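You operate a simulated robot arm through the tools that you are given. There is no shell and no other tool. Be economical: measure what you need, move in short steps, check, and stop when the job is done.

The job below is to be done with a simulated two-armed robot. You get a single attempt, and the scene is never put back.

TASK
Fetch box 62 from the upper drawer into the teal tote.
Fine: the drawer opens while the orange table button is held; shut it again.
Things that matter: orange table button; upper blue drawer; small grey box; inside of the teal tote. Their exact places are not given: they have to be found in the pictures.

The check looks at the end state, three seconds after you hand in, the way a careful person would. Anything else that was tipped, shoved, dropped, spilled or broken makes it a failure.

THE ROBOT
Two 6-joint arms with two-finger parallel grippers on one trunk, on a base that drives. Base frame: it is fixed to the floor where the robot stands at the start and does not move with it; the origin is under the middle of the robot, x ahead of it, y to its left, z up. Units: m, rad, N and s.
The left shoulder is at the start at [0.06, 0.187, 1.147], the right one opposite. With the tool pointing down near the work surface each hand reaches from about 0.1 to 0.56 m from the robot's upright axis, wherever it stands, measured 20 degrees to its own side. Places, roughly: orange table button [0.5, 0, 0.9]; upper blue drawer [0.6, -0.2, 0.7]; inside of the teal tote [0.7, -0.7, 0.9]. Payload 1.57 kg a hand.
The tool frame of a hand sits at the grasp point between the pads (the TCP): z along the fingers, y along the line on which they close. The tips reach 0.03 m beyond it. Largest opening 0.11 m; finger width 0.024, thickness 0.012; the body of the gripper, 0.048 by 0.112 m, starts 0.078 m behind the TCP.
Orientation is that of the tool frame in the base frame, as a unit quaternion [w, x, y, z]. With the fingers straight down and closing along the base's y, the tool's x points along the base's -x, its y along +y and its z along -z.

THE INTERFACE
- The arms move only by the tool arm_command. It takes "left_commands", "right_commands" or both (then of equal length, played together; a hand with none holds still); each is text: rows parted by semicolons, each of 7 numbers parted by spaces: the shift along the base's x, y, z in m, then the turn, a rotation vector about the base's x, y, z in rad, then the opening, from 0 (shut) to 1 (fully open). In form: x y z rx ry rz claw; .... A call has 1 to 20 rows; each row shifts and turns the commanded pose from where the row before left it. A row lasts 0.2 s, in which the tool goes at most 0.05 m and 0.15 rad; a call with a longer step from one row to the next is refused whole, and so is a gripper value outside its range. Where a pose cannot be reached the arm comes as near as it can. A force on the tool above 40 N (or 10 N above the force at the start of the call, whichever is more), or a blocked arm, ends the call early, and 0.2 s more pass. Each finger travels about 0.153 m/s and halts on what it meets, pressing with about 26 N; the grip force reading is that of the motor and also rises with nothing between the fingers. The clock runs only during rows and for 0.2 s after the last one: add rows that do not move to give the fingers time. The reply holds the time, the measured pose of the TCP, the force on the tool along the base axes, the opening and the grip force, in the units named above and with some noise.
- Cameras (640 x 400 px; columns grow to the right, rows downward): "scene" is now at [0.0096, -0.0231, 1.6643]; the picture's right is [-0.34, -0.94, -0.00], its down [-0.81, 0.29, -0.51] and it looks along [0.48, -0.17, -0.86] (base axes); focal length 251 px, centre (320, 200). "left" rides on the left gripper at [0.07, -0.016, -0.141] in its tool frame; the picture's right is [0.23, 0.97, 0.00], its down [-0.86, 0.20, -0.48] and it looks along [-0.47, 0.11, 0.88] (tool axes); focal length 222 px, centre (320, 200). "right" rides on the right gripper at [0.07, 0.016, -0.141] in its tool frame; the picture's right is [-0.23, 0.97, 0.00], its down [-0.86, -0.20, -0.48] and it looks along [-0.47, -0.11, 0.88] (tool axes); focal length 222 px, centre (320, 200).
- snapshot(camera): a new picture of that camera. The clock stands still meanwhile.
- lift_body(by): slides the trunk up (or, below 0, down) by that many m; the arms and the scene camera ride with it, the base frame stays. It gives what a move gives, with no picture.
- roll_base(legs): drives the robot by 1 to 6 legs, each [ahead, left, turn to the left] in m, m and rad, along the robot's own axes; the way and the turn of a leg run together, so that a leg with both is an arc; at most 1.5 m and 3.142 rad a leg. The arms and the cameras ride along, it lands a little off, and it stops where it bumps. It gives what a move gives.
- aim_head(pan, tilt): turns the head with the scene camera to pan (to the left, within 1.501 rad either way) and tilt (down, from -0.506 to 1.204), counted from straight ahead of the robot. It gives what a move gives.
- point_at(camera, pixels): for up to 12 pixels [column, row] of the newest picture of that camera ("zoom" is the newest enlarged one), the place [x, y, z] in the base frame of the surface seen there, good to about 0.002 m, but the place of the scene camera against the robot may be out by one fixed shift of up to 0.018 m in any direction. The clock stands still meanwhile.
- zoom(camera, box): a new picture of the part [left, top, right, bottom] of that camera's present view, enlarged. The clock stands still meanwhile.
- sign_off(): hands the job in; it is judged then, once.

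Keep the steps short. Do not move on a guess: measure, check each grasp and each placing, and mend mistakes. In all there are 80 turns and 58 pictures (those below and enlarged ones count). Leave the grippers open and the arms clear of the work at the hand-in unless told otherwise, and finish with a single line.

The tools are called as a command line: name --argument value ..., lists and objects as JSON in quotes. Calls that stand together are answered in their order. arm_command: Moves the arms, as the interface text tells. Its arguments: {"type":"object","properties":{"left_commands":{"type":"string"},"right_commands":{"type":"string"}},"required":[]} The other tools are called the same way: lift_body (by) slides the trunk up or down; roll_base (legs) drives the base; aim_head (pan, tilt) turns the head that bears the scene camera; snapshot (camera) takes a picture; point_at (camera, pixels) gives the place of the surface under pixels of a picture; zoom (camera, box) takes an enlarged picture of a part of a camera's view; sign_off () hands the job in.

At the start:

```text
time_s: 0.0
left_tcp_pos: [0.4014, -0.0595, 1.1245]
left_orientation: [0.001, 0.0, 1.0, 0.0]
left_ft_force: [0.8, -0.6, -0.3]
left_finger_gap: 0.1098
left_grip_force: 0.0
right_tcp_pos: [0.3049, -0.4471, 1.1061]
right_orientation: [0.001, 0.001, 1.0, 0.0]
right_ft_force: [0.2, -0.1, 0.0]
right_finger_gap: 0.1101
right_grip_force: 0.1
trunk travel left (down, up): [-0.775, 0.215]
robot x, y, heading: [0.0006, 0.003, -0.0]
head pan, tilt: [-0.349, 1.038]
```

scene: 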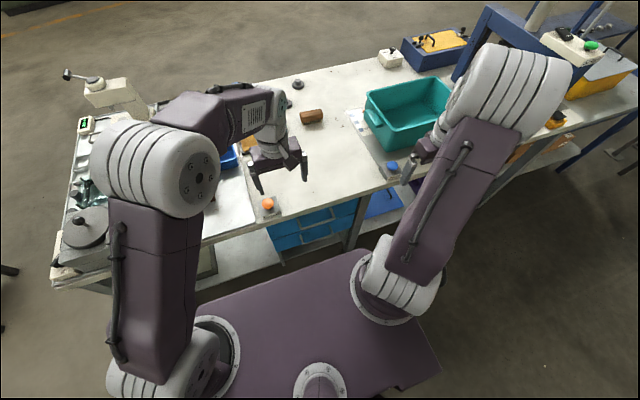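
right: 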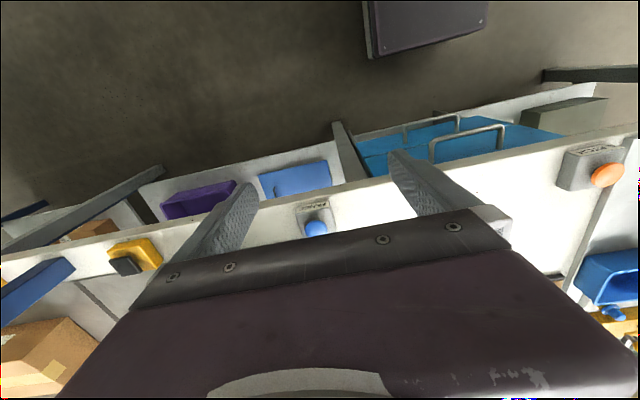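
left: 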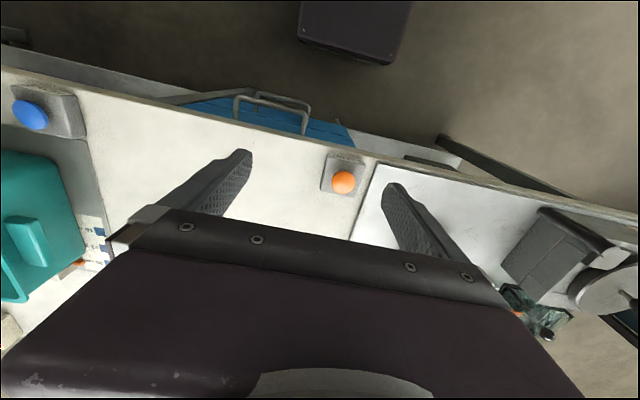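

I see the orange button at scene (268,203) and blue drawers under the table at about (310,225). I'll zoom there and measure points in the left and right pictures.

zoom --camera "scene" --box '[220, 140, 420, 265]'

point_at --camera "left" --pixels '[[343, 182], [330, 185], [240, 112], [305, 100], [255, 125], [310, 135], [30, 115], [200, 140], [300, 155]]'

point_at --camera "right" --pixels '[[606, 175], [580, 170], [432, 150], [503, 128], [405, 130], [458, 118], [500, 150], [316, 228], [480, 175]]'

point_at --camera "scene" --pixels '[[268, 203], [392, 166], [365, 110], [408, 95], [450, 110], [385, 150], [400, 115], [310, 116], [310, 225], [340, 240]]'

```text
3.20 times, centred on (320, 202) of scene
```

zoom: 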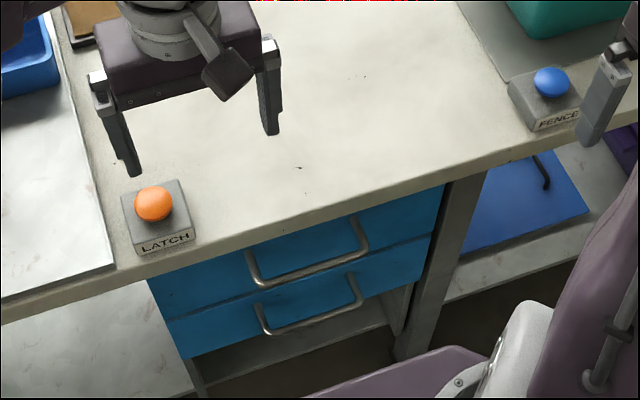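

```text
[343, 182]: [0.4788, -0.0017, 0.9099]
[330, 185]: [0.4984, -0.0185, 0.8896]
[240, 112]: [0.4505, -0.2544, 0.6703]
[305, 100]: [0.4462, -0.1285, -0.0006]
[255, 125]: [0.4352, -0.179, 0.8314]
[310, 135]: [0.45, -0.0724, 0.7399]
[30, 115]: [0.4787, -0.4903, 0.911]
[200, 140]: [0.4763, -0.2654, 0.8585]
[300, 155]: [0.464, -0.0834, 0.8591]
```

```text
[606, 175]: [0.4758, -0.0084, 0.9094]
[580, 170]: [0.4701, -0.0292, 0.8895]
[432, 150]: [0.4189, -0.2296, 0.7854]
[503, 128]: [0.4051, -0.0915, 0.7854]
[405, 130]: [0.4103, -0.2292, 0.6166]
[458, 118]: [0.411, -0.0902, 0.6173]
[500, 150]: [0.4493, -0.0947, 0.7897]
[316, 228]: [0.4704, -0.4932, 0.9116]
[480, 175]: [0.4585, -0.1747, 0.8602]
```

```text
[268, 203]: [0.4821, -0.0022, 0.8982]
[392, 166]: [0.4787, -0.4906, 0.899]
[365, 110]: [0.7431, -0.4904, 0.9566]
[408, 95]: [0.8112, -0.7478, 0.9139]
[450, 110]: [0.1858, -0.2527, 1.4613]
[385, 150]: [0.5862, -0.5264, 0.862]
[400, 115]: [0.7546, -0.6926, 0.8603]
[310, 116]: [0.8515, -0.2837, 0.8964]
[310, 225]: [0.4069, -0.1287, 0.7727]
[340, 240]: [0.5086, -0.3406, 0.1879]
```

The button top is near (0.478,-0.003,0.91), labelled LATCH. The upper handle bar is at x≈0.41, y -0.23 to -0.09, z≈0.785, and the table top is at about 0.86. Next I check how far the robot's own body reaches towards the drawer.

point_at --camera "scene" --pixels '[[345, 258], [300, 280], [250, 310], [430, 340], [320, 340], [385, 275], [240, 300]]'

point_at --camera "right" --pixels '[[370, 50], [430, 45], [400, 190], [300, 205], [500, 165], [350, 187], [410, 175]]'

point_at --camera "zoom" --pixels '[[305, 268], [255, 285], [250, 262], [362, 240], [357, 218], [300, 210], [295, 222], [270, 245], [310, 240], [400, 230], [320, 290], [300, 325]]'

```text
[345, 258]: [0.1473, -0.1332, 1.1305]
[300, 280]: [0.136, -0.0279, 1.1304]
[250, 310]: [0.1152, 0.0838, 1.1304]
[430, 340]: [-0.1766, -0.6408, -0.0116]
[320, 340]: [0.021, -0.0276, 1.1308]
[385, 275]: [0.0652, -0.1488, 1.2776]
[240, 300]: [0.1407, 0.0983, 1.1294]
```

```text
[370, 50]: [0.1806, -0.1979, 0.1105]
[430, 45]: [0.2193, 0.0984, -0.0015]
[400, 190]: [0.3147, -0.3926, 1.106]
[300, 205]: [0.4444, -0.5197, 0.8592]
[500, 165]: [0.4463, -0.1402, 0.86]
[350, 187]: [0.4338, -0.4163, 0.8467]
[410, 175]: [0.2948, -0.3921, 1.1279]
```

```text
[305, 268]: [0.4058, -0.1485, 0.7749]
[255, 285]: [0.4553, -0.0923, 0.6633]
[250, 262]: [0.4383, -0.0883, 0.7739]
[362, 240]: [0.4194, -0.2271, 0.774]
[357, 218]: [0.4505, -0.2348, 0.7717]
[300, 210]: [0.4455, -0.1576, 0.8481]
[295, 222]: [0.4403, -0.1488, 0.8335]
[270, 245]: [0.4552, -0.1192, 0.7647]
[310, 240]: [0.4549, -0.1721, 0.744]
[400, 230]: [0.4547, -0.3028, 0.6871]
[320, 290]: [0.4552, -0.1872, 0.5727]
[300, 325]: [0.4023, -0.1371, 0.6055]
```

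The trunk's front face is at x≈0.15, so the drawer has about 0.2 m of room. I bring the closed left hand above the button. The right hand yaws 90° where it is, then tilts 30° forward so its fingers close around the bar.

arm_command --left_commands "0.015 0.011 -0.02 0 0 0 0;0.015 0.011 -0.02 0 0 0 0;0.015 0.011 -0.02 0 0 0 0;0.015 0.011 -0.02 0 0 0 0;0.017 0.0115 -0.02 0 0 0 0;0 0 -0.02 0 0 0 0;0 0 -0.02 0 0 0 0;0 0 -0.015 0 0 0 0;0 0 0 0 0 0 0;0 0 0 0 0 0 0;0 0 0 0 0 0 0;0 0 0 0 0 0 0;0 0 0 0 0 0 0;0 0 0 0 0 0 0;0 0 0 0 0 0 0" --right_commands "0 0 0 0 0 0.1428 0.4;0 0 0 0 0 0.1428 0.4;0 0 0 0 0 0.1428 0.4;0 0 0 0 0 0.1428 0.4;0 0 0 0 0 0.1428 0.4;0 0 0 0 0 0.1428 0.4;0 0 0 0 0 0.1428 0.4;0 0 0 0 0 0.1428 0.4;0 0 0 0 0 0.1428 0.4;0 0 0 0 0 0.1428 0.4;0 0 0 0 0 0.1428 0.4;0 0 0 0 -0.131 0 0.4;0 0 0 0 -0.131 0 0.4;0 0 0 0 -0.131 0 0.4;0 0 0 0 -0.131 0 0.4"

```text
time_s: 3.2
left_tcp_pos: [0.4776, -0.0024, 0.9681]
left_orientation: [0.0, 0.0, 1.0, -0.001]
left_ft_force: [-0.2, 0.4, 0.7]
left_finger_gap: 0.0
left_grip_force: 21.5
right_tcp_pos: [0.3558, -0.4392, 1.1622]
right_orientation: [0.173, -0.681, 0.69, -0.173]
right_ft_force: [0.3, -0.2, 0.6]
right_finger_gap: 0.0442
right_grip_force: 0.1
right hand out of reach, approached as far as the arm can: row 14, 15
trunk travel left (down, up): [-0.775, 0.215]
robot x, y, heading: [-0.0001, -0.0008, -0.001]
head pan, tilt: [-0.349, 1.038]
```

The left hand hovers over the button. The right hand turned but hit its limit at this height. I lower it and carry it towards the handle, then check.

arm_command --right_commands "0 0.02 -0.03 0 0 0 0.4;0 0.03 -0.03 0 0 0 0.4;0 0.03 -0.03 0 0 0 0.4;0 0.03 -0.03 0 0 0 0.4;0 0.03 -0.03 0 0 0 0.4;0 0.03 -0.02 0 0 0 0.4;0 0.03 -0.02 0 0 0 0.4;0 0.03 -0.01 0 0 0 0.4;0 0.03 0 0 0 0 0.4;0 0 0 0 0 0 0.4"

snapshot --camera "right"

snapshot --camera "scene"

snapshot --camera "left"

```text
time_s: 5.4
left_tcp_pos: [0.478, -0.0042, 0.9664]
left_orientation: [0.001, 0.0, 1.0, 0.0]
left_ft_force: [-0.2, -0.7, -0.2]
left_finger_gap: 0.0001
left_grip_force: 20.8
right_tcp_pos: [0.4293, -0.1629, 1.1056]
right_orientation: [-0.184, 0.683, -0.683, 0.184]
right_ft_force: [0.4, -0.9, 0.4]
right_finger_gap: 0.0437
right_grip_force: 0.1
right hand out of reach, approached as far as the arm can: row 1, 2, 3, 4, 5, 6, 7, 8
trunk travel left (down, up): [-0.775, 0.215]
robot x, y, heading: [0.0015, 0.0016, -0.002]
head pan, tilt: [-0.349, 1.038]
```

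```text
53 pictures are left
```

right: 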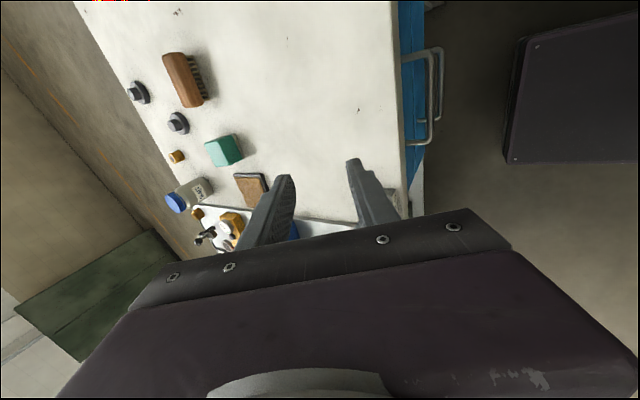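

```text
52 pictures are left
```

scene: 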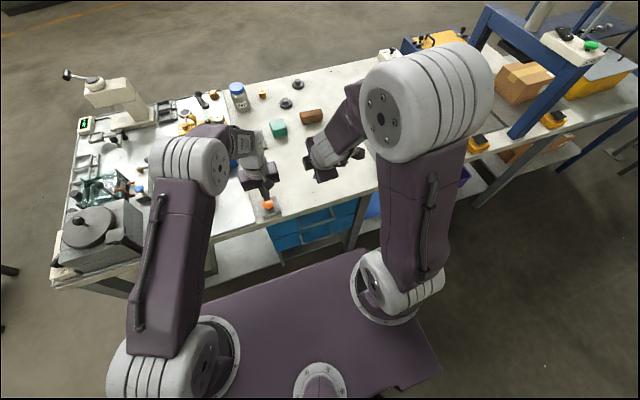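

```text
51 pictures are left
```

left: 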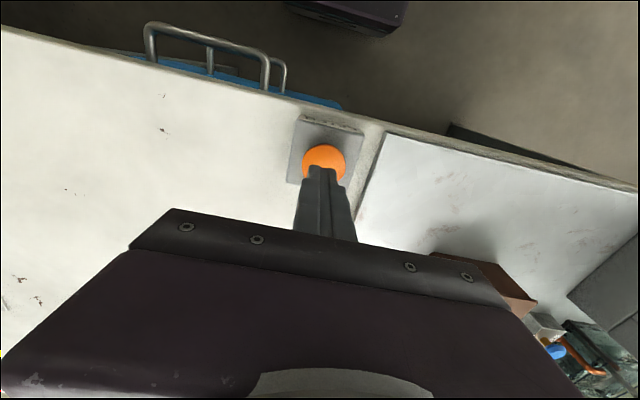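

The tilt is right, but the wrist cannot fold that close to the shoulder. Raising the trunk by 0.2 m gives more room. The left hand should still reach the button.

lift_body --by 0.2

arm_command --left_commands "0 0 -0.04 0 0 0 0;0 0 -0.04 0 0 0 0;0 0 -0.04 0 0 0 0;0 0 -0.04 0 0 0 0;0 0 -0.03 0 0 0 0;0 0 0 0 0 0 0" --right_commands "-0.02 0 -0.04 0 0 0 0.4;-0.02 0 -0.04 0 0 0 0.4;-0.02 0 -0.04 0 0 0 0.4;-0.02 0 -0.04 0 0 0 0.4;0 0 -0.04 0 0 0 0.4;0 0 0 0 0 0 0.4"

```text
time_s: 7.6
left_tcp_pos: [0.4768, -0.0032, 1.1681]
left_orientation: [0.0, 0.0, 1.0, 0.0]
left_ft_force: [0.2, 0.0, 0.5]
left_finger_gap: 0.0001
left_grip_force: 21.0
right_tcp_pos: [0.4318, -0.1635, 1.3063]
right_orientation: [-0.184, 0.683, -0.682, 0.184]
right_ft_force: [-0.5, -0.8, 0.5]
right_finger_gap: 0.0438
right_grip_force: 0.0
trunk travel left (down, up): [-0.975, 0.015]
robot x, y, heading: [0.0033, 0.0, -0.0]
head pan, tilt: [-0.349, 1.038]
```

```text
time_s: 9.0
left_tcp_pos: [0.477, -0.005, 0.9772]
left_orientation: [0.0, 0.0, 1.0, 0.0]
left_ft_force: [0.4, -0.9, 0.1]
left_finger_gap: 0.0
left_grip_force: 20.9
right_tcp_pos: [0.3826, -0.1674, 1.1081]
right_orientation: [0.183, -0.683, 0.683, -0.183]
right_ft_force: [-0.9, 0.4, 0.3]
right_finger_gap: 0.044
right_grip_force: 0.0
right hand out of reach, approached as far as the arm can: row 1, 2, 3, 4
trunk travel left (down, up): [-0.975, 0.015]
robot x, y, heading: [-0.0035, 0.0001, -0.003]
head pan, tilt: [-0.349, 1.038]
```

Both hands are within reach now. I move the right hand to about 0.1 m short of the bar and look.

arm_command --right_commands "-0.005 0.001 -0.035 0 0 0 0.4;-0.005 0.001 -0.035 0 0 0 0.4;-0.01 0.001 -0.035 0 0 0 0.4;-0.006 0.001 -0.035 0 0 0 0.4;-0.005 0.001 -0.035 0 0 0 0.4;0 0 -0.02 0 0 0 0.4;0 0 -0.02 0 0 0 0.4;0 0 0 0 0 0 0.4"

snapshot --camera "right"

snapshot --camera "scene"

```text
time_s: 10.8
left_tcp_pos: [0.4775, -0.0041, 0.9777]
left_orientation: [0.0, 0.001, 1.0, 0.0]
left_ft_force: [0.1, 0.2, -0.4]
left_finger_gap: 0.0001
left_grip_force: 21.7
right_tcp_pos: [0.384, -0.1572, 0.8952]
right_orientation: [-0.184, 0.683, -0.683, 0.182]
right_ft_force: [0.4, -1.3, -0.1]
right_finger_gap: 0.0439
right_grip_force: 0.2
right hand out of reach, approached as far as the arm can: row 2, 3, 4
trunk travel left (down, up): [-0.975, 0.015]
robot x, y, heading: [-0.0026, -0.0016, 0.001]
head pan, tilt: [-0.349, 1.038]
```

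```text
50 pictures are left
```

right: 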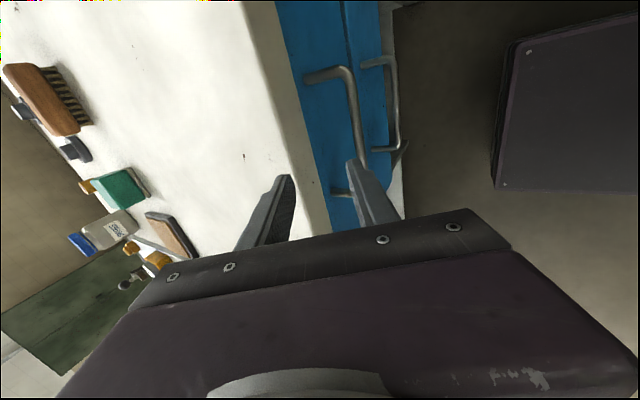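

```text
49 pictures are left
```

scene: 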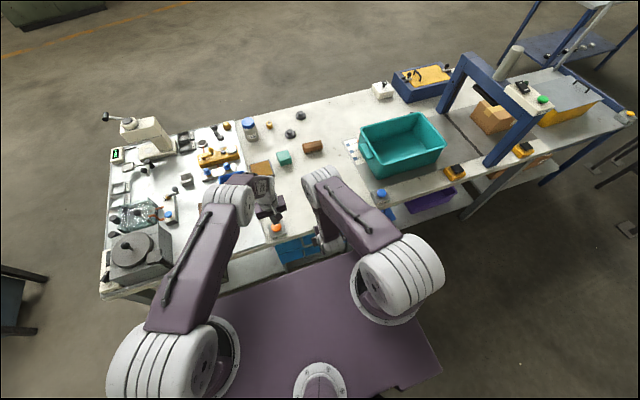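

The right hand is at (0.384,-0.157,0.895). I measure the bar along pixels (345,75) to (360,160), plus the table edge and the drawer face.

point_at --camera "right" --pixels '[[350, 85], [353, 105], [357, 130], [361, 150], [320, 78], [325, 120], [300, 150], [305, 160], [340, 193], [347, 70], [315, 200], [358, 105]]'

```text
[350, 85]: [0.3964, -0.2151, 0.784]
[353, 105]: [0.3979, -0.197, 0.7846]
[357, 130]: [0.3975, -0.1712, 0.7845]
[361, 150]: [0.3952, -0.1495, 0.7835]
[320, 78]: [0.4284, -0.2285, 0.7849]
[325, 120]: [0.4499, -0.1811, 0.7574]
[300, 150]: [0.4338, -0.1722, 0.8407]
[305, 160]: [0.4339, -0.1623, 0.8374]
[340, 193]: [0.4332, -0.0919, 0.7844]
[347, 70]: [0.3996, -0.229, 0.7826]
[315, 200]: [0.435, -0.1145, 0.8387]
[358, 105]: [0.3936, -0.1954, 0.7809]
```

The bar centre is at about (0.398, z 0.780), and the gap to the face is about 0.05 m. I back off in x so that I can approach along the finger axis.

arm_command --right_commands "-0.015 0 -0.005 0 0 0 0.4;-0.015 0 -0.005 0 0 0 0.4;-0.01 0 -0.005 0 0 0 0.4;0 0 0 0 0 0 0.4"

```text
time_s: 11.8
left_tcp_pos: [0.4783, -0.005, 0.977]
left_orientation: [0.0, 0.0, 1.0, 0.0]
left_ft_force: [-0.4, 0.4, 0.1]
left_finger_gap: 0.0
left_grip_force: 21.0
right_tcp_pos: [0.361, -0.1538, 0.8735]
right_orientation: [0.182, -0.683, 0.684, -0.182]
right_ft_force: [0.0, 0.3, 0.2]
right_finger_gap: 0.0439
right_grip_force: 0.0
right hand out of reach, approached as far as the arm can: row 2, 3
trunk travel left (down, up): [-0.975, 0.015]
robot x, y, heading: [0.0007, 0.0029, -0.002]
head pan, tilt: [-0.349, 1.038]
```

I step straight down to (0.361, 0.835), where the bar lies on the finger axis, then go along the axis to (0.392, 0.79).

arm_command --right_commands "0 -0.003 -0.02 0 0 0 0.4;0 -0.003 -0.0185 0 0 0 0.4;0.01 0 -0.015 0 0 0 0.4;0.01 0 -0.015 0 0 0 0.4;0.011 0 -0.015 0 0 0 0.4;0 0 0 0 0 0 0.4"

snapshot --camera "right"

```text
time_s: 13.2
left_tcp_pos: [0.4784, -0.0052, 0.9779]
left_orientation: [0.0, 0.0, 1.0, 0.0]
left_ft_force: [-0.2, 0.1, 0.6]
left_finger_gap: 0.0
left_grip_force: 21.1
right_tcp_pos: [0.3916, -0.1598, 0.7894]
right_orientation: [0.185, -0.683, 0.683, -0.184]
right_ft_force: [0.4, 0.2, 0.4]
right_finger_gap: 0.044
right_grip_force: 0.0
trunk travel left (down, up): [-0.975, 0.015]
robot x, y, heading: [0.0016, 0.0012, 0.003]
head pan, tilt: [-0.349, 1.038]
```

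```text
48 pictures are left
```

right: 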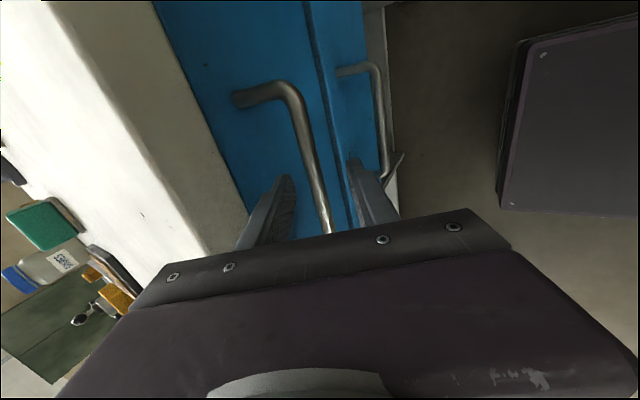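

The bar at (320,190) passes between the two fingers. I close the right hand on it while the left hand presses the button; tip contact is expected at TCP z≈0.94.

arm_command --right_commands "0 0 0 0 0 0 0;0 0 0 0 0 0 0;0 0 0 0 0 0 0;0 0 0 0 0 0 0;0 0 0 0 0 0 0;0 0 0 0 0 0 0" --left_commands "0 0 -0.01 0 0 0 0;0 0 -0.01 0 0 0 0;0 0 -0.01 0 0 0 0;0 0 -0.005 0 0 0 0;0 0 -0.005 0 0 0 0;0 0 -0.003 0 0 0 0"

snapshot --camera "left"

```text
time_s: 14.6
left_tcp_pos: [0.4764, -0.0019, 0.9364]
left_orientation: [0.0, 0.001, 1.0, 0.0]
left_ft_force: [0.7, -1.1, 3.3]
left_finger_gap: 0.0
left_grip_force: 21.5
right_tcp_pos: [0.3917, -0.1599, 0.7911]
right_orientation: [-0.184, 0.683, -0.683, 0.184]
right_ft_force: [1.3, -1.2, 14.0]
right_finger_gap: 0.0119
right_grip_force: 29.0
trunk travel left (down, up): [-0.975, 0.015]
robot x, y, heading: [-0.0014, -0.0013, 0.001]
head pan, tilt: [-0.349, 1.038]
```

```text
47 pictures are left
```

left: 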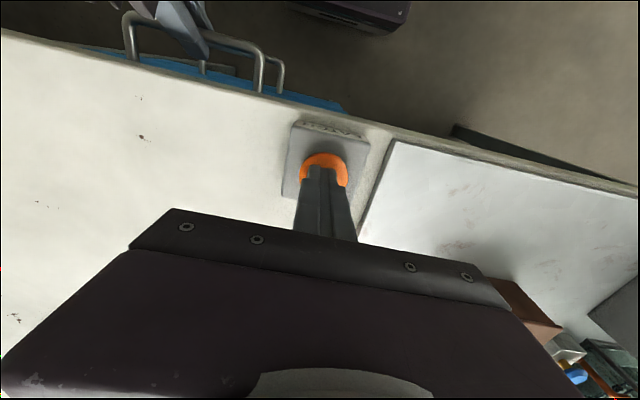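

The bar is gripped (gap 0.012) and the left tip is just touching the button. I press it further down.

arm_command --left_commands "0 0 -0.003 0 0 0 0;0 0 -0.003 0 0 0 0;0 0 -0.002 0 0 0 0;0 0 0 0 0 0 0"

```text
time_s: 15.4
left_tcp_pos: [0.4777, -0.0025, 0.9322]
left_orientation: [0.006, 0.0, 1.0, -0.001]
left_ft_force: [-5.8, 3.6, 24.7]
left_finger_gap: 0.0001
left_grip_force: 21.1
right_tcp_pos: [0.3877, -0.1601, 0.7917]
right_orientation: [0.183, -0.683, 0.683, -0.184]
right_ft_force: [-0.4, -3.9, 3.1]
right_finger_gap: 0.0116
right_grip_force: 29.6
trunk travel left (down, up): [-0.975, 0.015]
robot x, y, heading: [0.0019, -0.0035, -0.0]
head pan, tilt: [-0.349, 1.038]
stopped in row 4 (left hand): the force on the tool passed its limit (the readings are from after the stop); the commanded pose is now the measured one
```

The button is bottomed at about 25 N. I pull a short first step, turning the hand slightly towards vertical as the reach limit requires.

arm_command --right_commands "-0.01 0 0 0 0.05 0 0;-0.01 0 0 0 0.05 0 0;-0.01 0 0 0 0.05 0 0;-0.01 0 0 0 0.05 0 0;0 0 0 0 0 0 0"

snapshot --camera "left"

```text
time_s: 16.6
left_tcp_pos: [0.477, -0.0023, 0.9317]
left_orientation: [0.007, 0.0, 1.0, -0.002]
left_ft_force: [2.4, 1.9, 26.3]
left_finger_gap: 0.0001
left_grip_force: 21.5
right_tcp_pos: [0.3486, -0.1585, 0.7904]
right_orientation: [-0.115, 0.698, -0.697, 0.114]
right_ft_force: [0.2, -3.4, 26.9]
right_finger_gap: 0.012
right_grip_force: 29.3
trunk travel left (down, up): [-0.975, 0.015]
robot x, y, heading: [-0.0018, 0.0016, 0.001]
head pan, tilt: [-0.349, 1.038]
```

```text
46 pictures are left
```

left: 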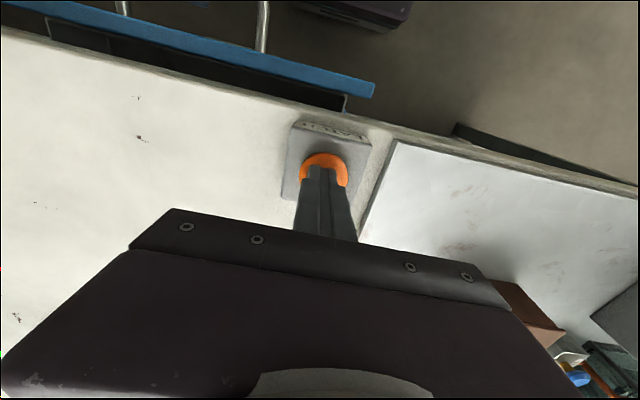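

The drawer has come out about 4 cm. There is an upward force of 27 N on the right hand, so I raise it slightly while I keep pulling and straightening.

arm_command --right_commands "-0.01 0 0.002 0 0.05 0 0;-0.01 0 0.001 0 0.05 0 0;-0.01 0 0.001 0 0.05 0 0;-0.01 0 0 0 0.05 0 0;-0.01 0 0 0 0.05 0 0;-0.01 0 0 0 0 0 0;0 0 0 0 0 0 0"

```text
time_s: 17.2
left_tcp_pos: [0.477, -0.0044, 0.9327]
left_orientation: [0.005, -0.001, 1.0, -0.001]
left_ft_force: [-7.1, 3.4, 24.0]
left_finger_gap: 0.0001
left_grip_force: 21.3
right_tcp_pos: [0.3285, -0.1587, 0.7904]
right_orientation: [-0.086, 0.703, -0.7, 0.087]
right_ft_force: [-0.7, -1.5, -1.6]
right_finger_gap: 0.0117
right_grip_force: 29.0
trunk travel left (down, up): [-0.975, 0.015]
robot x, y, heading: [-0.0012, -0.0024, 0.001]
head pan, tilt: [-0.349, 1.038]
stopped in row 2 (left hand): the force on the tool passed its limit (the readings are from after the stop); the commanded pose is now the measured one
```

The left hand hit its force limit. I ease it by 0.5 mm and pull more slowly.

arm_command --left_commands "0 0 0.0005 0 0 0 0;0 0 0 0 0 0 0;0 0 0 0 0 0 0;0 0 0 0 0 0 0;0 0 0 0 0 0 0;0 0 0 0 0 0 0;0 0 0 0 0 0 0;0 0 0 0 0 0 0;0 0 0 0 0 0 0;0 0 0 0 0 0 0" --right_commands "0 0 0 0 0 0 0;-0.006 0 0.0005 0 0.03 0 0;-0.006 0 0.0005 0 0.03 0 0;-0.006 0 0.0005 0 0.03 0 0;-0.006 0 0.0005 0 0.03 0 0;-0.006 0 0 0 0.03 0 0;-0.006 0 0 0 0.03 0 0;-0.006 0 0 0 0.03 0 0;-0.006 0 0 0 0.03 0 0;0 0 0 0 0 0 0"

snapshot --camera "scene"

```text
time_s: 19.4
left_tcp_pos: [0.4781, -0.0038, 0.9315]
left_orientation: [0.005, -0.001, 1.0, -0.003]
left_ft_force: [-7.0, 1.1, 19.8]
left_finger_gap: 0.0
left_grip_force: 21.0
right_tcp_pos: [0.2809, -0.1595, 0.7936]
right_orientation: [-0.001, 0.708, -0.706, 0.001]
right_ft_force: [0.7, 3.4, -0.1]
right_finger_gap: 0.0118
right_grip_force: 29.1
trunk travel left (down, up): [-0.975, 0.015]
robot x, y, heading: [0.0001, -0.0006, 0.001]
head pan, tilt: [-0.349, 1.038]
```

```text
45 pictures are left
```

scene: 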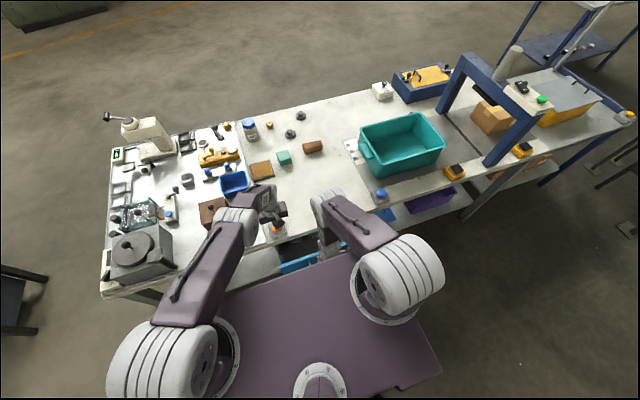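

The drawer is 0.11 m out and the hand is vertical. I pull about 6 cm more.

arm_command --right_commands "-0.006 0 0 0 0 0 0;-0.006 0 0 0 0 0 0;-0.006 0 0 0 0 0 0;-0.006 0 0 0 0 0 0;-0.006 0 0 0 0 0 0;-0.006 0 0 0 0 0 0;-0.006 0 0 0 0 0 0;-0.006 0 0 0 0 0 0;-0.006 0 0 0 0 0 0;-0.006 0 0 0 0 0 0;0 0 0 0 0 0 0"

snapshot --camera "right"

snapshot --camera "left"

```text
time_s: 21.8
left_tcp_pos: [0.4779, -0.0038, 0.9317]
left_orientation: [0.006, 0.0, 1.0, -0.001]
left_ft_force: [-2.0, 1.4, 19.5]
left_finger_gap: 0.0
left_grip_force: 21.4
right_tcp_pos: [0.2203, -0.1597, 0.7935]
right_orientation: [0.0, 0.708, -0.706, 0.0]
right_ft_force: [-0.7, -2.8, 17.7]
right_finger_gap: 0.012
right_grip_force: 29.2
trunk travel left (down, up): [-0.975, 0.015]
robot x, y, heading: [-0.0024, 0.001, -0.004]
head pan, tilt: [-0.349, 1.038]
```

```text
44 pictures are left
```

right: 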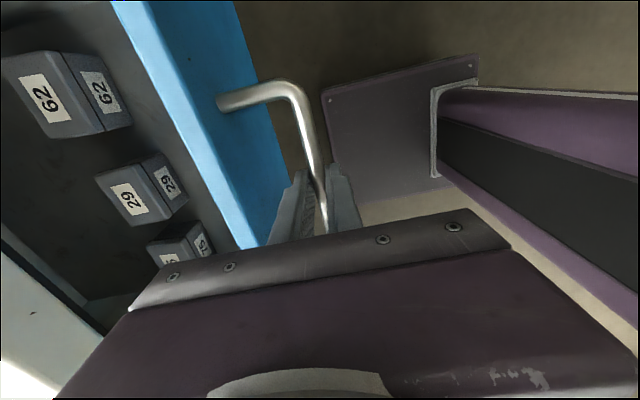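

```text
43 pictures are left
```

left: 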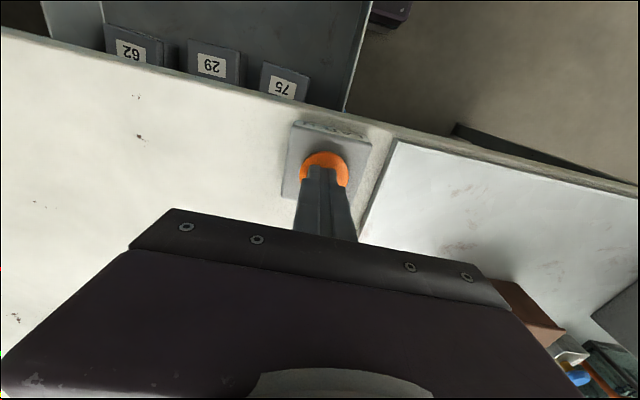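

Boxes 62, 29 and 75 can be seen. I measure box 62 and the drawer inside.

point_at --camera "right" --pixels '[[10, 60], [58, 55], [102, 128], [45, 135], [120, 55], [130, 122], [98, 170], [155, 155], [60, 20], [170, 100], [100, 280], [300, 130]]'

point_at --camera "left" --pixels '[[108, 30], [160, 42], [162, 62], [106, 50], [135, 45], [190, 45], [240, 50], [180, 25], [60, 20], [350, 80], [130, 72]]'

```text
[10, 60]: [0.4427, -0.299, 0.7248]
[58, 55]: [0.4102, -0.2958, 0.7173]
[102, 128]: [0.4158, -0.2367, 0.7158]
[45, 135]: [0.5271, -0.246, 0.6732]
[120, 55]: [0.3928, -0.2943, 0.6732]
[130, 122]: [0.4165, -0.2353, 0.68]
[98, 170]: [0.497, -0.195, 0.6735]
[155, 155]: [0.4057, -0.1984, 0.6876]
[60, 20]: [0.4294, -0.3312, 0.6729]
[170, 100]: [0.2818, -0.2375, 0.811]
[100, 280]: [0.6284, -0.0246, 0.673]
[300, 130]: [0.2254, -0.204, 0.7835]
```

```text
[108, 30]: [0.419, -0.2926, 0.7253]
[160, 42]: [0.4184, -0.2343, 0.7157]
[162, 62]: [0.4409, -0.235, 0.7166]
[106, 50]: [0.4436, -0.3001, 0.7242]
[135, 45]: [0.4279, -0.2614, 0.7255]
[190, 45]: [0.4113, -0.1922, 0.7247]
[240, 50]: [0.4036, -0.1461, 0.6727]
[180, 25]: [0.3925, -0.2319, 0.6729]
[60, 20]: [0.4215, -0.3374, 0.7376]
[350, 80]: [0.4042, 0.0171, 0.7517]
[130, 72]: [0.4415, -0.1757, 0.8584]
```

Box 62 spans y -0.298 to -0.236, top z 0.725, with its front at x≈0.412, so it is still partly under the table edge at 0.434. The drawer must come out about 8 cm more. I check where the robot's column is first.

point_at --camera "right" --pixels '[[440, 120], [470, 90], [550, 95], [540, 150], [600, 240], [435, 170], [350, 130], [620, 320]]'

aim_head --pan -0.4 --tilt 1.2

snapshot --camera "scene"

```text
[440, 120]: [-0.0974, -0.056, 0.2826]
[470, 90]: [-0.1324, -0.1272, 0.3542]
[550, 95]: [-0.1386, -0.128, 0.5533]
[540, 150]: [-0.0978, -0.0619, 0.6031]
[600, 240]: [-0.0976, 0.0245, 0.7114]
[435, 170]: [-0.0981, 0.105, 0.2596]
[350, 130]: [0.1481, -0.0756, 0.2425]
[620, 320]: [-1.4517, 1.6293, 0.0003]
```

```text
time_s: 22.5
left_tcp_pos: [0.4773, -0.0046, 0.9317]
left_orientation: [0.003, 0.0, 1.0, -0.001]
left_ft_force: [0.2, 4.1, 20.6]
left_finger_gap: 0.0
left_grip_force: 21.4
right_tcp_pos: [0.2219, -0.1604, 0.7933]
right_orientation: [-0.001, 0.708, -0.707, 0.001]
right_ft_force: [-1.3, -7.5, 17.8]
right_finger_gap: 0.0119
right_grip_force: 29.4
trunk travel left (down, up): [-0.975, 0.015]
robot x, y, heading: [0.0005, -0.0007, 0.005]
head pan, tilt: [-0.4, 1.201]
```

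```text
42 pictures are left
```

scene: 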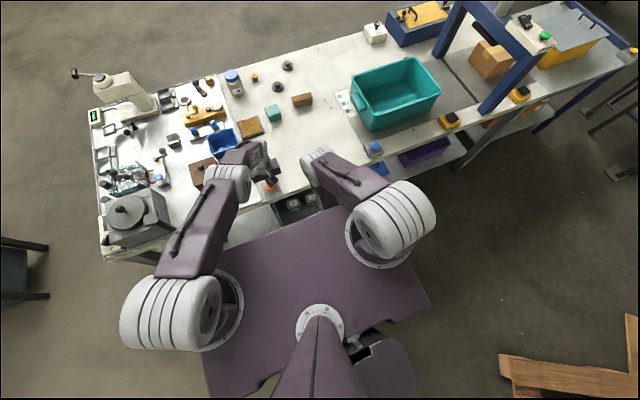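

The column is back at x≈-0.10 and the base is low, so there is room. I pull 8 cm more.

arm_command --right_commands "-0.006 0 0.0005 0 0 0 0;-0.006 0 0.0005 0 0 0 0;-0.006 0 0.0005 0 0 0 0;-0.006 0 0 0 0 0 0;-0.006 0 0 0 0 0 0;-0.006 0 0 0 0 0 0;-0.006 0 0 0 0 0 0;-0.006 0 0 0 0 0 0;-0.006 0 0 0 0 0 0;-0.006 0 0 0 0 0 0;-0.006 0 0 0 0 0 0;-0.006 0 0 0 0 0 0;-0.006 0 0 0 0 0 0;0 0 0 0 0 0 0"

snapshot --camera "left"

```text
time_s: 25.5
left_tcp_pos: [0.4786, -0.0041, 0.9316]
left_orientation: [0.004, 0.0, 1.0, -0.001]
left_ft_force: [-2.3, 10.2, 28.4]
left_finger_gap: 0.0
left_grip_force: 21.4
right_tcp_pos: [0.1435, -0.1604, 0.7949]
right_orientation: [-0.001, 0.708, -0.707, 0.001]
right_ft_force: [-0.8, -7.4, -19.9]
right_finger_gap: 0.0121
right_grip_force: 28.7
trunk travel left (down, up): [-0.975, 0.015]
robot x, y, heading: [-0.0002, -0.0012, 0.0]
head pan, tilt: [-0.4, 1.201]
```

```text
41 pictures are left
```

left: 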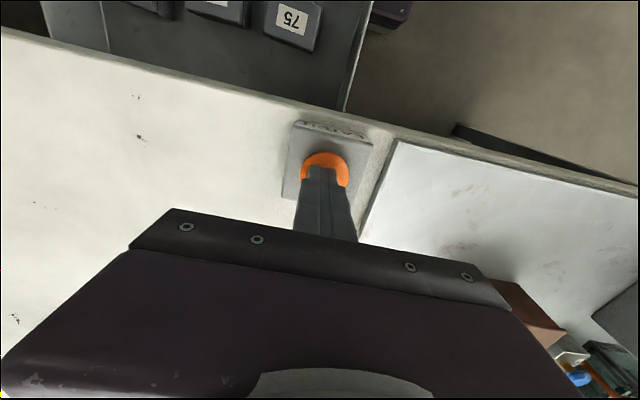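

The drawer is about 0.25 m out, enough to clear box 62. I release the handle and lift the right hand clear, then look.

arm_command --right_commands "0 0 0 0 0 0 0.4;0 0 0 0 0 0 0.4;0 0 0.015 0 0 0 0.4;0 0 0.015 0 0 0 0.4;0 0 0.015 0 0 0 0.4;0 0 0.015 0 0 0 0.4;0 0 0 0 0 0 0.4"

snapshot --camera "right"

```text
time_s: 27.1
left_tcp_pos: [0.477, -0.0038, 0.9318]
left_orientation: [0.005, -0.001, 1.0, -0.001]
left_ft_force: [-1.6, -0.2, 23.6]
left_finger_gap: 0.0
left_grip_force: 21.2
right_tcp_pos: [0.1456, -0.1602, 0.8541]
right_orientation: [-0.002, 0.708, -0.707, 0.001]
right_ft_force: [0.1, -0.7, -0.9]
right_finger_gap: 0.0441
right_grip_force: 0.0
trunk travel left (down, up): [-0.975, 0.015]
robot x, y, heading: [0.0012, -0.001, 0.001]
head pan, tilt: [-0.4, 1.201]
```

```text
40 pictures are left
```

right: 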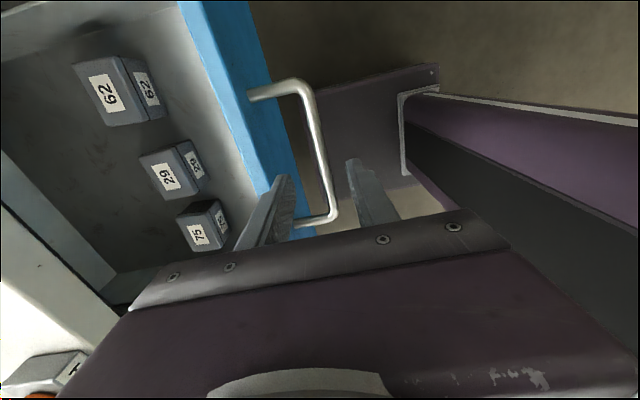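

The drawer stays open. I measure box 62's corners and its neighbour.

point_at --camera "right" --pixels '[[75, 66], [118, 60], [156, 118], [108, 124], [105, 92], [148, 57], [166, 115], [140, 158], [176, 148], [165, 178], [50, 30], [215, 120]]'

zoom --camera "right" --box '[40, 20, 280, 170]'

```text
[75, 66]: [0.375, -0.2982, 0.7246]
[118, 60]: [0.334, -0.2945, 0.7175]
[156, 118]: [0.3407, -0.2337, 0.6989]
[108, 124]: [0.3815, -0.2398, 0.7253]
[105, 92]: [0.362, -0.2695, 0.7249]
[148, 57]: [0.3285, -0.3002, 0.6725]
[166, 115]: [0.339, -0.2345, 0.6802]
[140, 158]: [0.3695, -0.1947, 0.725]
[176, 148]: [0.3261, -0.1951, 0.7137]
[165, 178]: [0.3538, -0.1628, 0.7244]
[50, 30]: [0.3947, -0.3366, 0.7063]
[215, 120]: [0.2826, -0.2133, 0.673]
```

```text
2.67 times, centred on (160, 95) of right
```

zoom: 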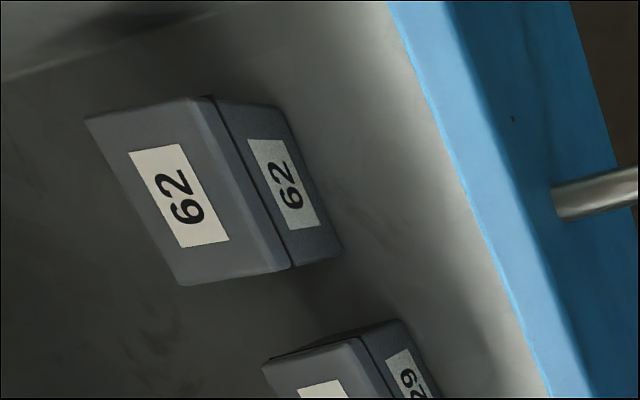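

Box 62 is centred at about (0.358,-0.267), 0.043 × 0.061 m, turned about -0.11 rad, with its top at z 0.725. I raise the hand over the drawer front and move above the box, turning to match.

arm_command --right_commands "0 0 0.02 0 0 0 0.65;0 0 0.02 0 0 0 0.65;0.0236 -0.0119 0 0 0 -0.0275 0.65;0.0236 -0.0119 0 0 0 -0.0275 0.65;0.0236 -0.0119 0 0 0 -0.0275 0.65;0.0236 -0.0119 0 0 0 -0.0275 0.65;0.0236 -0.0119 0 0 0 0 0.65;0.0236 -0.0119 0 0 0 0 0.65;0.0236 -0.0119 0 0 0 0 0.65;0.0236 -0.0119 0 0 0 0 0.65;0.0236 -0.0119 0 0 0 0 0.65;0 0 0 0 0 0 0.65"

snapshot --camera "right"

```text
time_s: 29.7
left_tcp_pos: [0.478, -0.0044, 0.9324]
left_orientation: [0.005, 0.0, 1.0, -0.001]
left_ft_force: [-2.4, 0.6, 24.2]
left_finger_gap: 0.0001
left_grip_force: 21.5
right_tcp_pos: [0.358, -0.2663, 0.8939]
right_orientation: [0.001, -0.668, 0.744, -0.001]
right_ft_force: [-0.2, 0.8, -0.3]
right_finger_gap: 0.0714
right_grip_force: 0.1
trunk travel left (down, up): [-0.975, 0.015]
robot x, y, heading: [-0.0007, -0.0004, 0.001]
head pan, tilt: [-0.4, 1.201]
```

```text
38 pictures are left
```

right: 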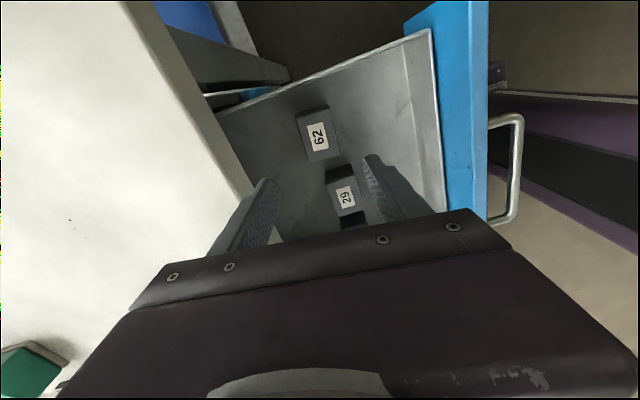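

I'm above the box. I re-measure its corners from this nearer view before going down.

zoom --camera "right" --box '[240, 80, 400, 180]'

point_at --camera "zoom" --pixels '[[235, 140], [355, 115], [385, 280], [300, 310], [290, 215], [240, 270], [360, 180], [300, 120]]'

```text
4.00 times, centred on (320, 130) of right
```

zoom: 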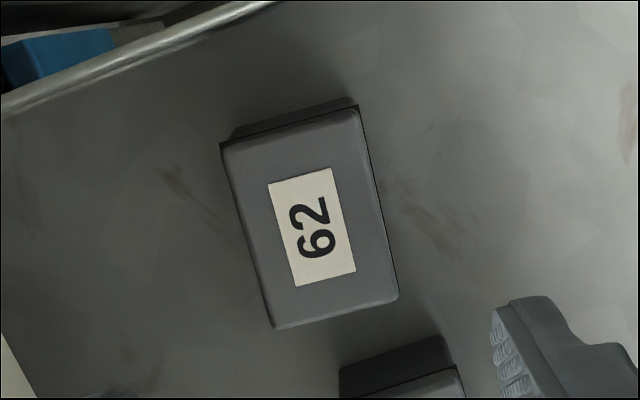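

```text
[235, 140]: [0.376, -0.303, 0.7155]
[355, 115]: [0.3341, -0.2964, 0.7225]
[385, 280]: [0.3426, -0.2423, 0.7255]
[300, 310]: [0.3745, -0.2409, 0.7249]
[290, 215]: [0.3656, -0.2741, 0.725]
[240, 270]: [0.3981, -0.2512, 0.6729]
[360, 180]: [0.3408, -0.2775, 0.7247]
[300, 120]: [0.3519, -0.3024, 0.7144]
```

The centre is at about (0.358,-0.270). I descend to TCP z 0.712 with the fingers either side in x.

arm_command --right_commands "0 -0.003 -0.03 0 0 0 0.65;0 0 -0.03 0 0 0 0.65;0 0 -0.03 0 0 0 0.65;0 0 -0.03 0 0 0 0.65;0 0 -0.03 0 0 0 0.65;0 0 -0.02 0 0 0 0.65;0 0 -0.011 0 0 0 0.65;0 0 0 0 0 0 0.65"

snapshot --camera "right"

```text
time_s: 31.1
left_tcp_pos: [0.4784, -0.0037, 0.9327]
left_orientation: [0.005, 0.0, 1.0, -0.003]
left_ft_force: [-5.5, -0.9, 13.6]
left_finger_gap: 0.0001
left_grip_force: 21.5
right_tcp_pos: [0.3492, -0.2666, 0.7556]
right_orientation: [0.004, -0.669, 0.744, -0.007]
right_ft_force: [0.2, 2.6, 16.5]
right_finger_gap: 0.0707
right_grip_force: 0.2
right hand out of reach, approached as far as the arm can: row 5, 6
trunk travel left (down, up): [-0.975, 0.015]
robot x, y, heading: [0.0008, -0.0018, 0.004]
head pan, tilt: [-0.4, 1.201]
stopped in row 6 (right hand): the force on the tool passed its limit (the readings are from after the stop); the commanded pose is now the measured one
```

```text
36 pictures are left
```

right: 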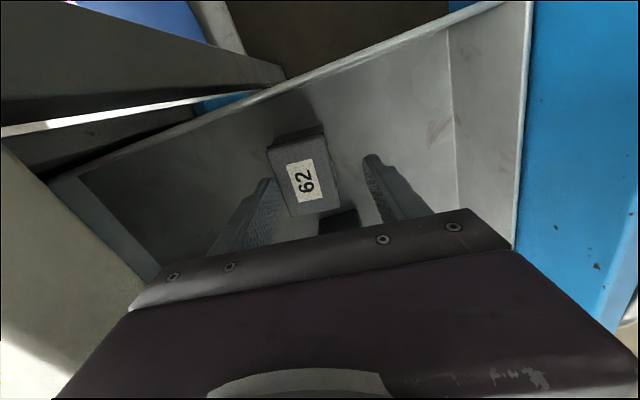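

The arm ran out of reach at z 0.756 because the trunk is high. I raise the right hand out and then the left hand off the button. After that I'll lower the trunk.

arm_command --right_commands "0 0 0.02 0 0 0 0.65;0 0 0.03 0 0 0 0.65;0 0 0.03 0 0 0 0.65;0 0 0.03 0 0 0 0.65;0 0 0.03 0 0 0 0.65;0 0 0.03 0 0 0 0.65;0 0 0.03 0 0 0 0.65;0 0 0.03 0 0 0 0.65;0 0 0.03 0 0 0 0.65;0 0 0 0 0 0 0.65" --left_commands "0 0 0 0 0 0 0;0 0 0 0 0 0 0;0 0 0 0 0 0 0;0 0 0 0 0 0 0;0 0 0.01 0 0 0 0;0 0 0.04 0 0 0 0;0 0 0.04 0 0 0 0;0 0 0.04 0 0 0 0;0 0 0.04 0 0 0 0;0 0 0.04 0 0 0 0"

snapshot --camera "right"

```text
time_s: 33.3
left_tcp_pos: [0.4797, -0.0053, 1.1401]
left_orientation: [0.006, 0.0, 1.0, -0.001]
left_ft_force: [1.6, -0.6, -0.7]
left_finger_gap: 0.0002
left_grip_force: 20.9
right_tcp_pos: [0.3494, -0.2681, 1.0134]
right_orientation: [0.003, -0.667, 0.745, -0.004]
right_ft_force: [0.8, 0.5, -0.5]
right_finger_gap: 0.0713
right_grip_force: 0.0
trunk travel left (down, up): [-0.975, 0.015]
robot x, y, heading: [-0.001, -0.0008, -0.001]
head pan, tilt: [-0.4, 1.201]
```

```text
35 pictures are left
```

right: 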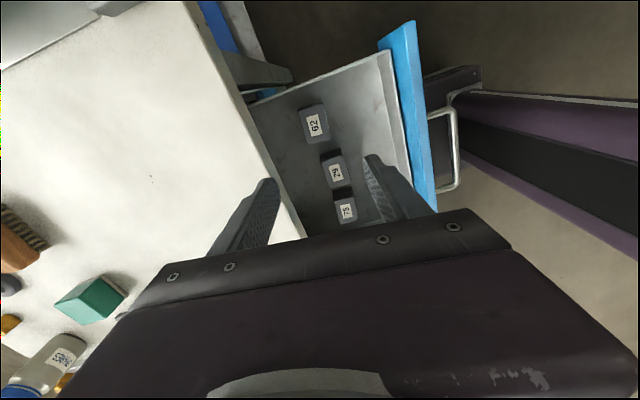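

The drawer stays open with the button released. I lower the trunk 0.17 m; the tips will be at about 0.81, above the boxes, and the left tip at about 0.94.

lift_body --by -0.17

zoom --camera "right" --box '[240, 80, 432, 200]'

```text
time_s: 35.2
left_tcp_pos: [0.4806, -0.0042, 0.9687]
left_orientation: [0.005, 0.001, 1.0, -0.002]
left_ft_force: [0.4, 0.4, -0.8]
left_finger_gap: 0.0
left_grip_force: 21.5
right_tcp_pos: [0.3495, -0.268, 0.8434]
right_orientation: [0.002, -0.668, 0.744, -0.004]
right_ft_force: [-0.3, 0.4, -0.2]
right_finger_gap: 0.0715
right_grip_force: 0.0
trunk travel left (down, up): [-0.805, 0.185]
robot x, y, heading: [-0.0006, -0.0, 0.002]
head pan, tilt: [-0.4, 1.201]
```

```text
3.33 times, centred on (336, 140) of right
```

zoom: 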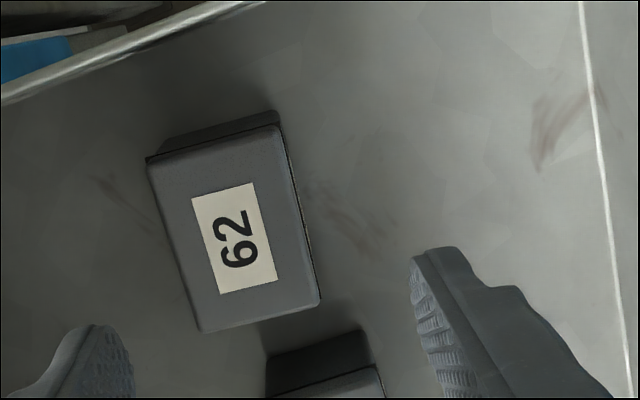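

point_at --camera "zoom" --pixels '[[152, 165], [276, 130], [315, 300], [203, 325], [235, 230], [175, 250], [295, 210], [260, 312], [330, 345]]'

```text
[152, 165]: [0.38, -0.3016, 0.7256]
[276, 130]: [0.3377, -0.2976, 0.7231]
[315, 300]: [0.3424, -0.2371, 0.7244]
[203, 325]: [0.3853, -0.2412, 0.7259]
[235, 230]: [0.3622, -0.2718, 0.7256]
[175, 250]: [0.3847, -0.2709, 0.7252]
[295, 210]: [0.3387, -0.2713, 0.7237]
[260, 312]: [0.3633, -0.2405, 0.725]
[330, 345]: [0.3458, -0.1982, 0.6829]
```

The box now reads centre (0.362,-0.270). I shift +12 mm in x and descend to z 0.712.

arm_command --right_commands "0.012 -0.002 0 0 0 0 0.65;0 0 -0.03 0 0 0 0.65;0 0 -0.03 0 0 0 0.65;0 0 -0.03 0 0 0 0.65;0 0 -0.02 0 0 0 0.65;0 0 -0.012 0 0 0 0.65;0 0 -0.009 0 0 0 0.65;0 0 0 0 0 0 0.65"

snapshot --camera "right"

```text
time_s: 37.0
left_tcp_pos: [0.481, -0.0033, 0.9692]
left_orientation: [0.005, 0.0, 1.0, -0.003]
left_ft_force: [0.2, 0.0, -0.5]
left_finger_gap: 0.0001
left_grip_force: 21.8
right_tcp_pos: [0.3616, -0.2703, 0.7113]
right_orientation: [0.002, -0.668, 0.745, -0.004]
right_ft_force: [0.9, -0.7, 1.1]
right_finger_gap: 0.0716
right_grip_force: 0.1
trunk travel left (down, up): [-0.805, 0.185]
robot x, y, heading: [-0.0003, -0.0041, 0.003]
head pan, tilt: [-0.4, 1.201]
```

```text
33 pictures are left
```

right: 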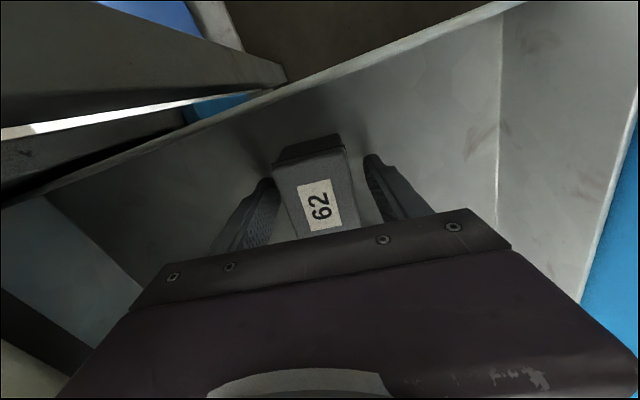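

The box sits between the fingers with no contact force. I close on it and lift.

arm_command --right_commands "0 0 0 0 0 0 0.2;0 0 0 0 0 0 0.2;0 0 0 0 0 0 0.2;0 0 0 0 0 0 0.2;0 0 0 0 0 0 0.2;0 0 0.02 0 0 0 0.2;0 0 0.03 0 0 0 0.2;0 0 0.03 0 0 0 0.2;0 0 0.03 0 0 0 0.2;0 0 0.03 0 0 0 0.2;0 0 0.03 0 0 0 0.2;0 0 0.03 0 0 0 0.2;0 0 0 0 0 0 0.2"

snapshot --camera "right"

snapshot --camera "scene"

```text
time_s: 39.8
left_tcp_pos: [0.4815, -0.0058, 0.9687]
left_orientation: [0.005, 0.001, 1.0, -0.001]
left_ft_force: [-0.5, 0.4, 0.6]
left_finger_gap: 0.0
left_grip_force: 21.2
right_tcp_pos: [0.3624, -0.2707, 0.9119]
right_orientation: [0.002, -0.667, 0.745, -0.004]
right_ft_force: [0.9, -0.1, -2.2]
right_finger_gap: 0.0479
right_grip_force: 25.9
trunk travel left (down, up): [-0.805, 0.185]
robot x, y, heading: [-0.001, 0.0006, 0.0]
head pan, tilt: [-0.4, 1.201]
```

```text
32 pictures are left
```

right: 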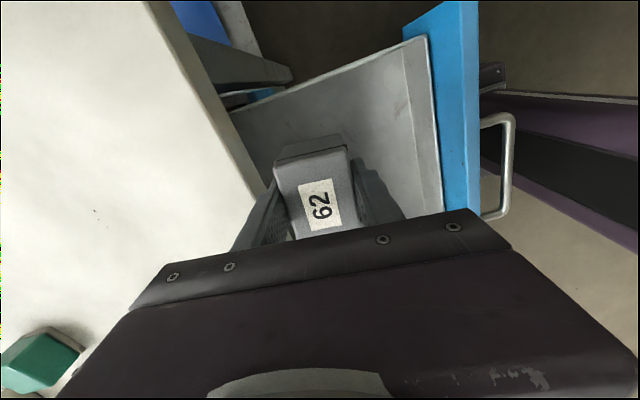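

```text
31 pictures are left
```

scene: 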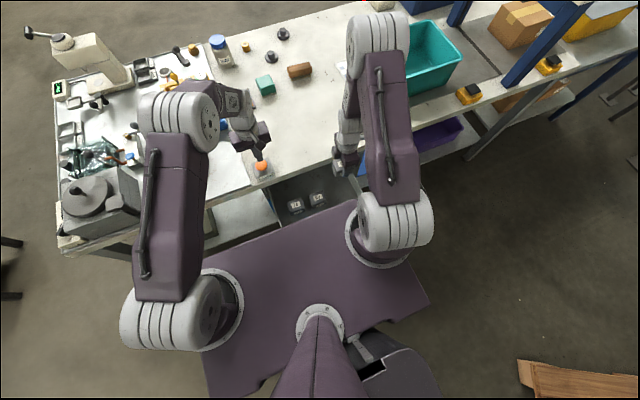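

Box 62 is gripped (gap 0.048) and lifted clear. Next I shut the drawer with the left hand, using the base for room. First the right hand with the box goes up and to the right, and the left hand goes up and back.

arm_command --right_commands "0 -0.02 0.02 0 0 0 0.2;0 -0.02 0.02 0 0 0 0.2;0 -0.02 0.02 0 0 0 0.2;0 -0.02 0.02 0 0 0 0.2;0 -0.02 0.02 0 0 0 0.2;0 -0.02 0.02 0 0 0 0.2;0 -0.02 0 0 0 0 0.2;0 -0.02 0 0 0 0 0.2;0 -0.02 0 0 0 0 0.2" --left_commands "0 0 0.03 0 0 0 0;0 0 0.03 0 0 0 0;-0.02 0 0.03 0 0 0 0;-0.02 0 0.02 0 0 0 0;-0.02 0 0.01 0 0 0 0;-0.02 0 0 0 0 0 0;-0.02 0 0 0 0 0 0;0 0 0 0 0 0 0;0 0 0 0 0 0 0"

roll_base --legs '[[-0.15, 0, 0]]'

```text
time_s: 41.8
left_tcp_pos: [0.3804, -0.005, 1.0904]
left_orientation: [0.005, 0.001, 1.0, -0.002]
left_ft_force: [-0.4, -1.2, 0.8]
left_finger_gap: 0.0002
left_grip_force: 21.3
right_tcp_pos: [0.3609, -0.449, 1.031]
right_orientation: [0.003, -0.668, 0.744, -0.004]
right_ft_force: [-0.6, -0.5, -2.6]
right_finger_gap: 0.0476
right_grip_force: 25.9
trunk travel left (down, up): [-0.805, 0.185]
robot x, y, heading: [0.002, -0.0005, 0.004]
head pan, tilt: [-0.4, 1.201]
```

```text
time_s: 43.2
left_tcp_pos: [0.2323, -0.0027, 1.0887]
left_orientation: [0.003, -0.001, 1.0, -0.002]
left_ft_force: [0.2, 0.6, 0.8]
left_finger_gap: 0.0
left_grip_force: 20.8
right_tcp_pos: [0.2145, -0.4477, 1.0311]
right_orientation: [0.001, -0.668, 0.744, -0.003]
right_ft_force: [-0.3, 0.3, -3.3]
right_finger_gap: 0.0478
right_grip_force: 26.2
trunk travel left (down, up): [-0.805, 0.185]
robot x, y, heading: [-0.1511, 0.0003, 0.005]
head pan, tilt: [-0.4, 1.201]
```

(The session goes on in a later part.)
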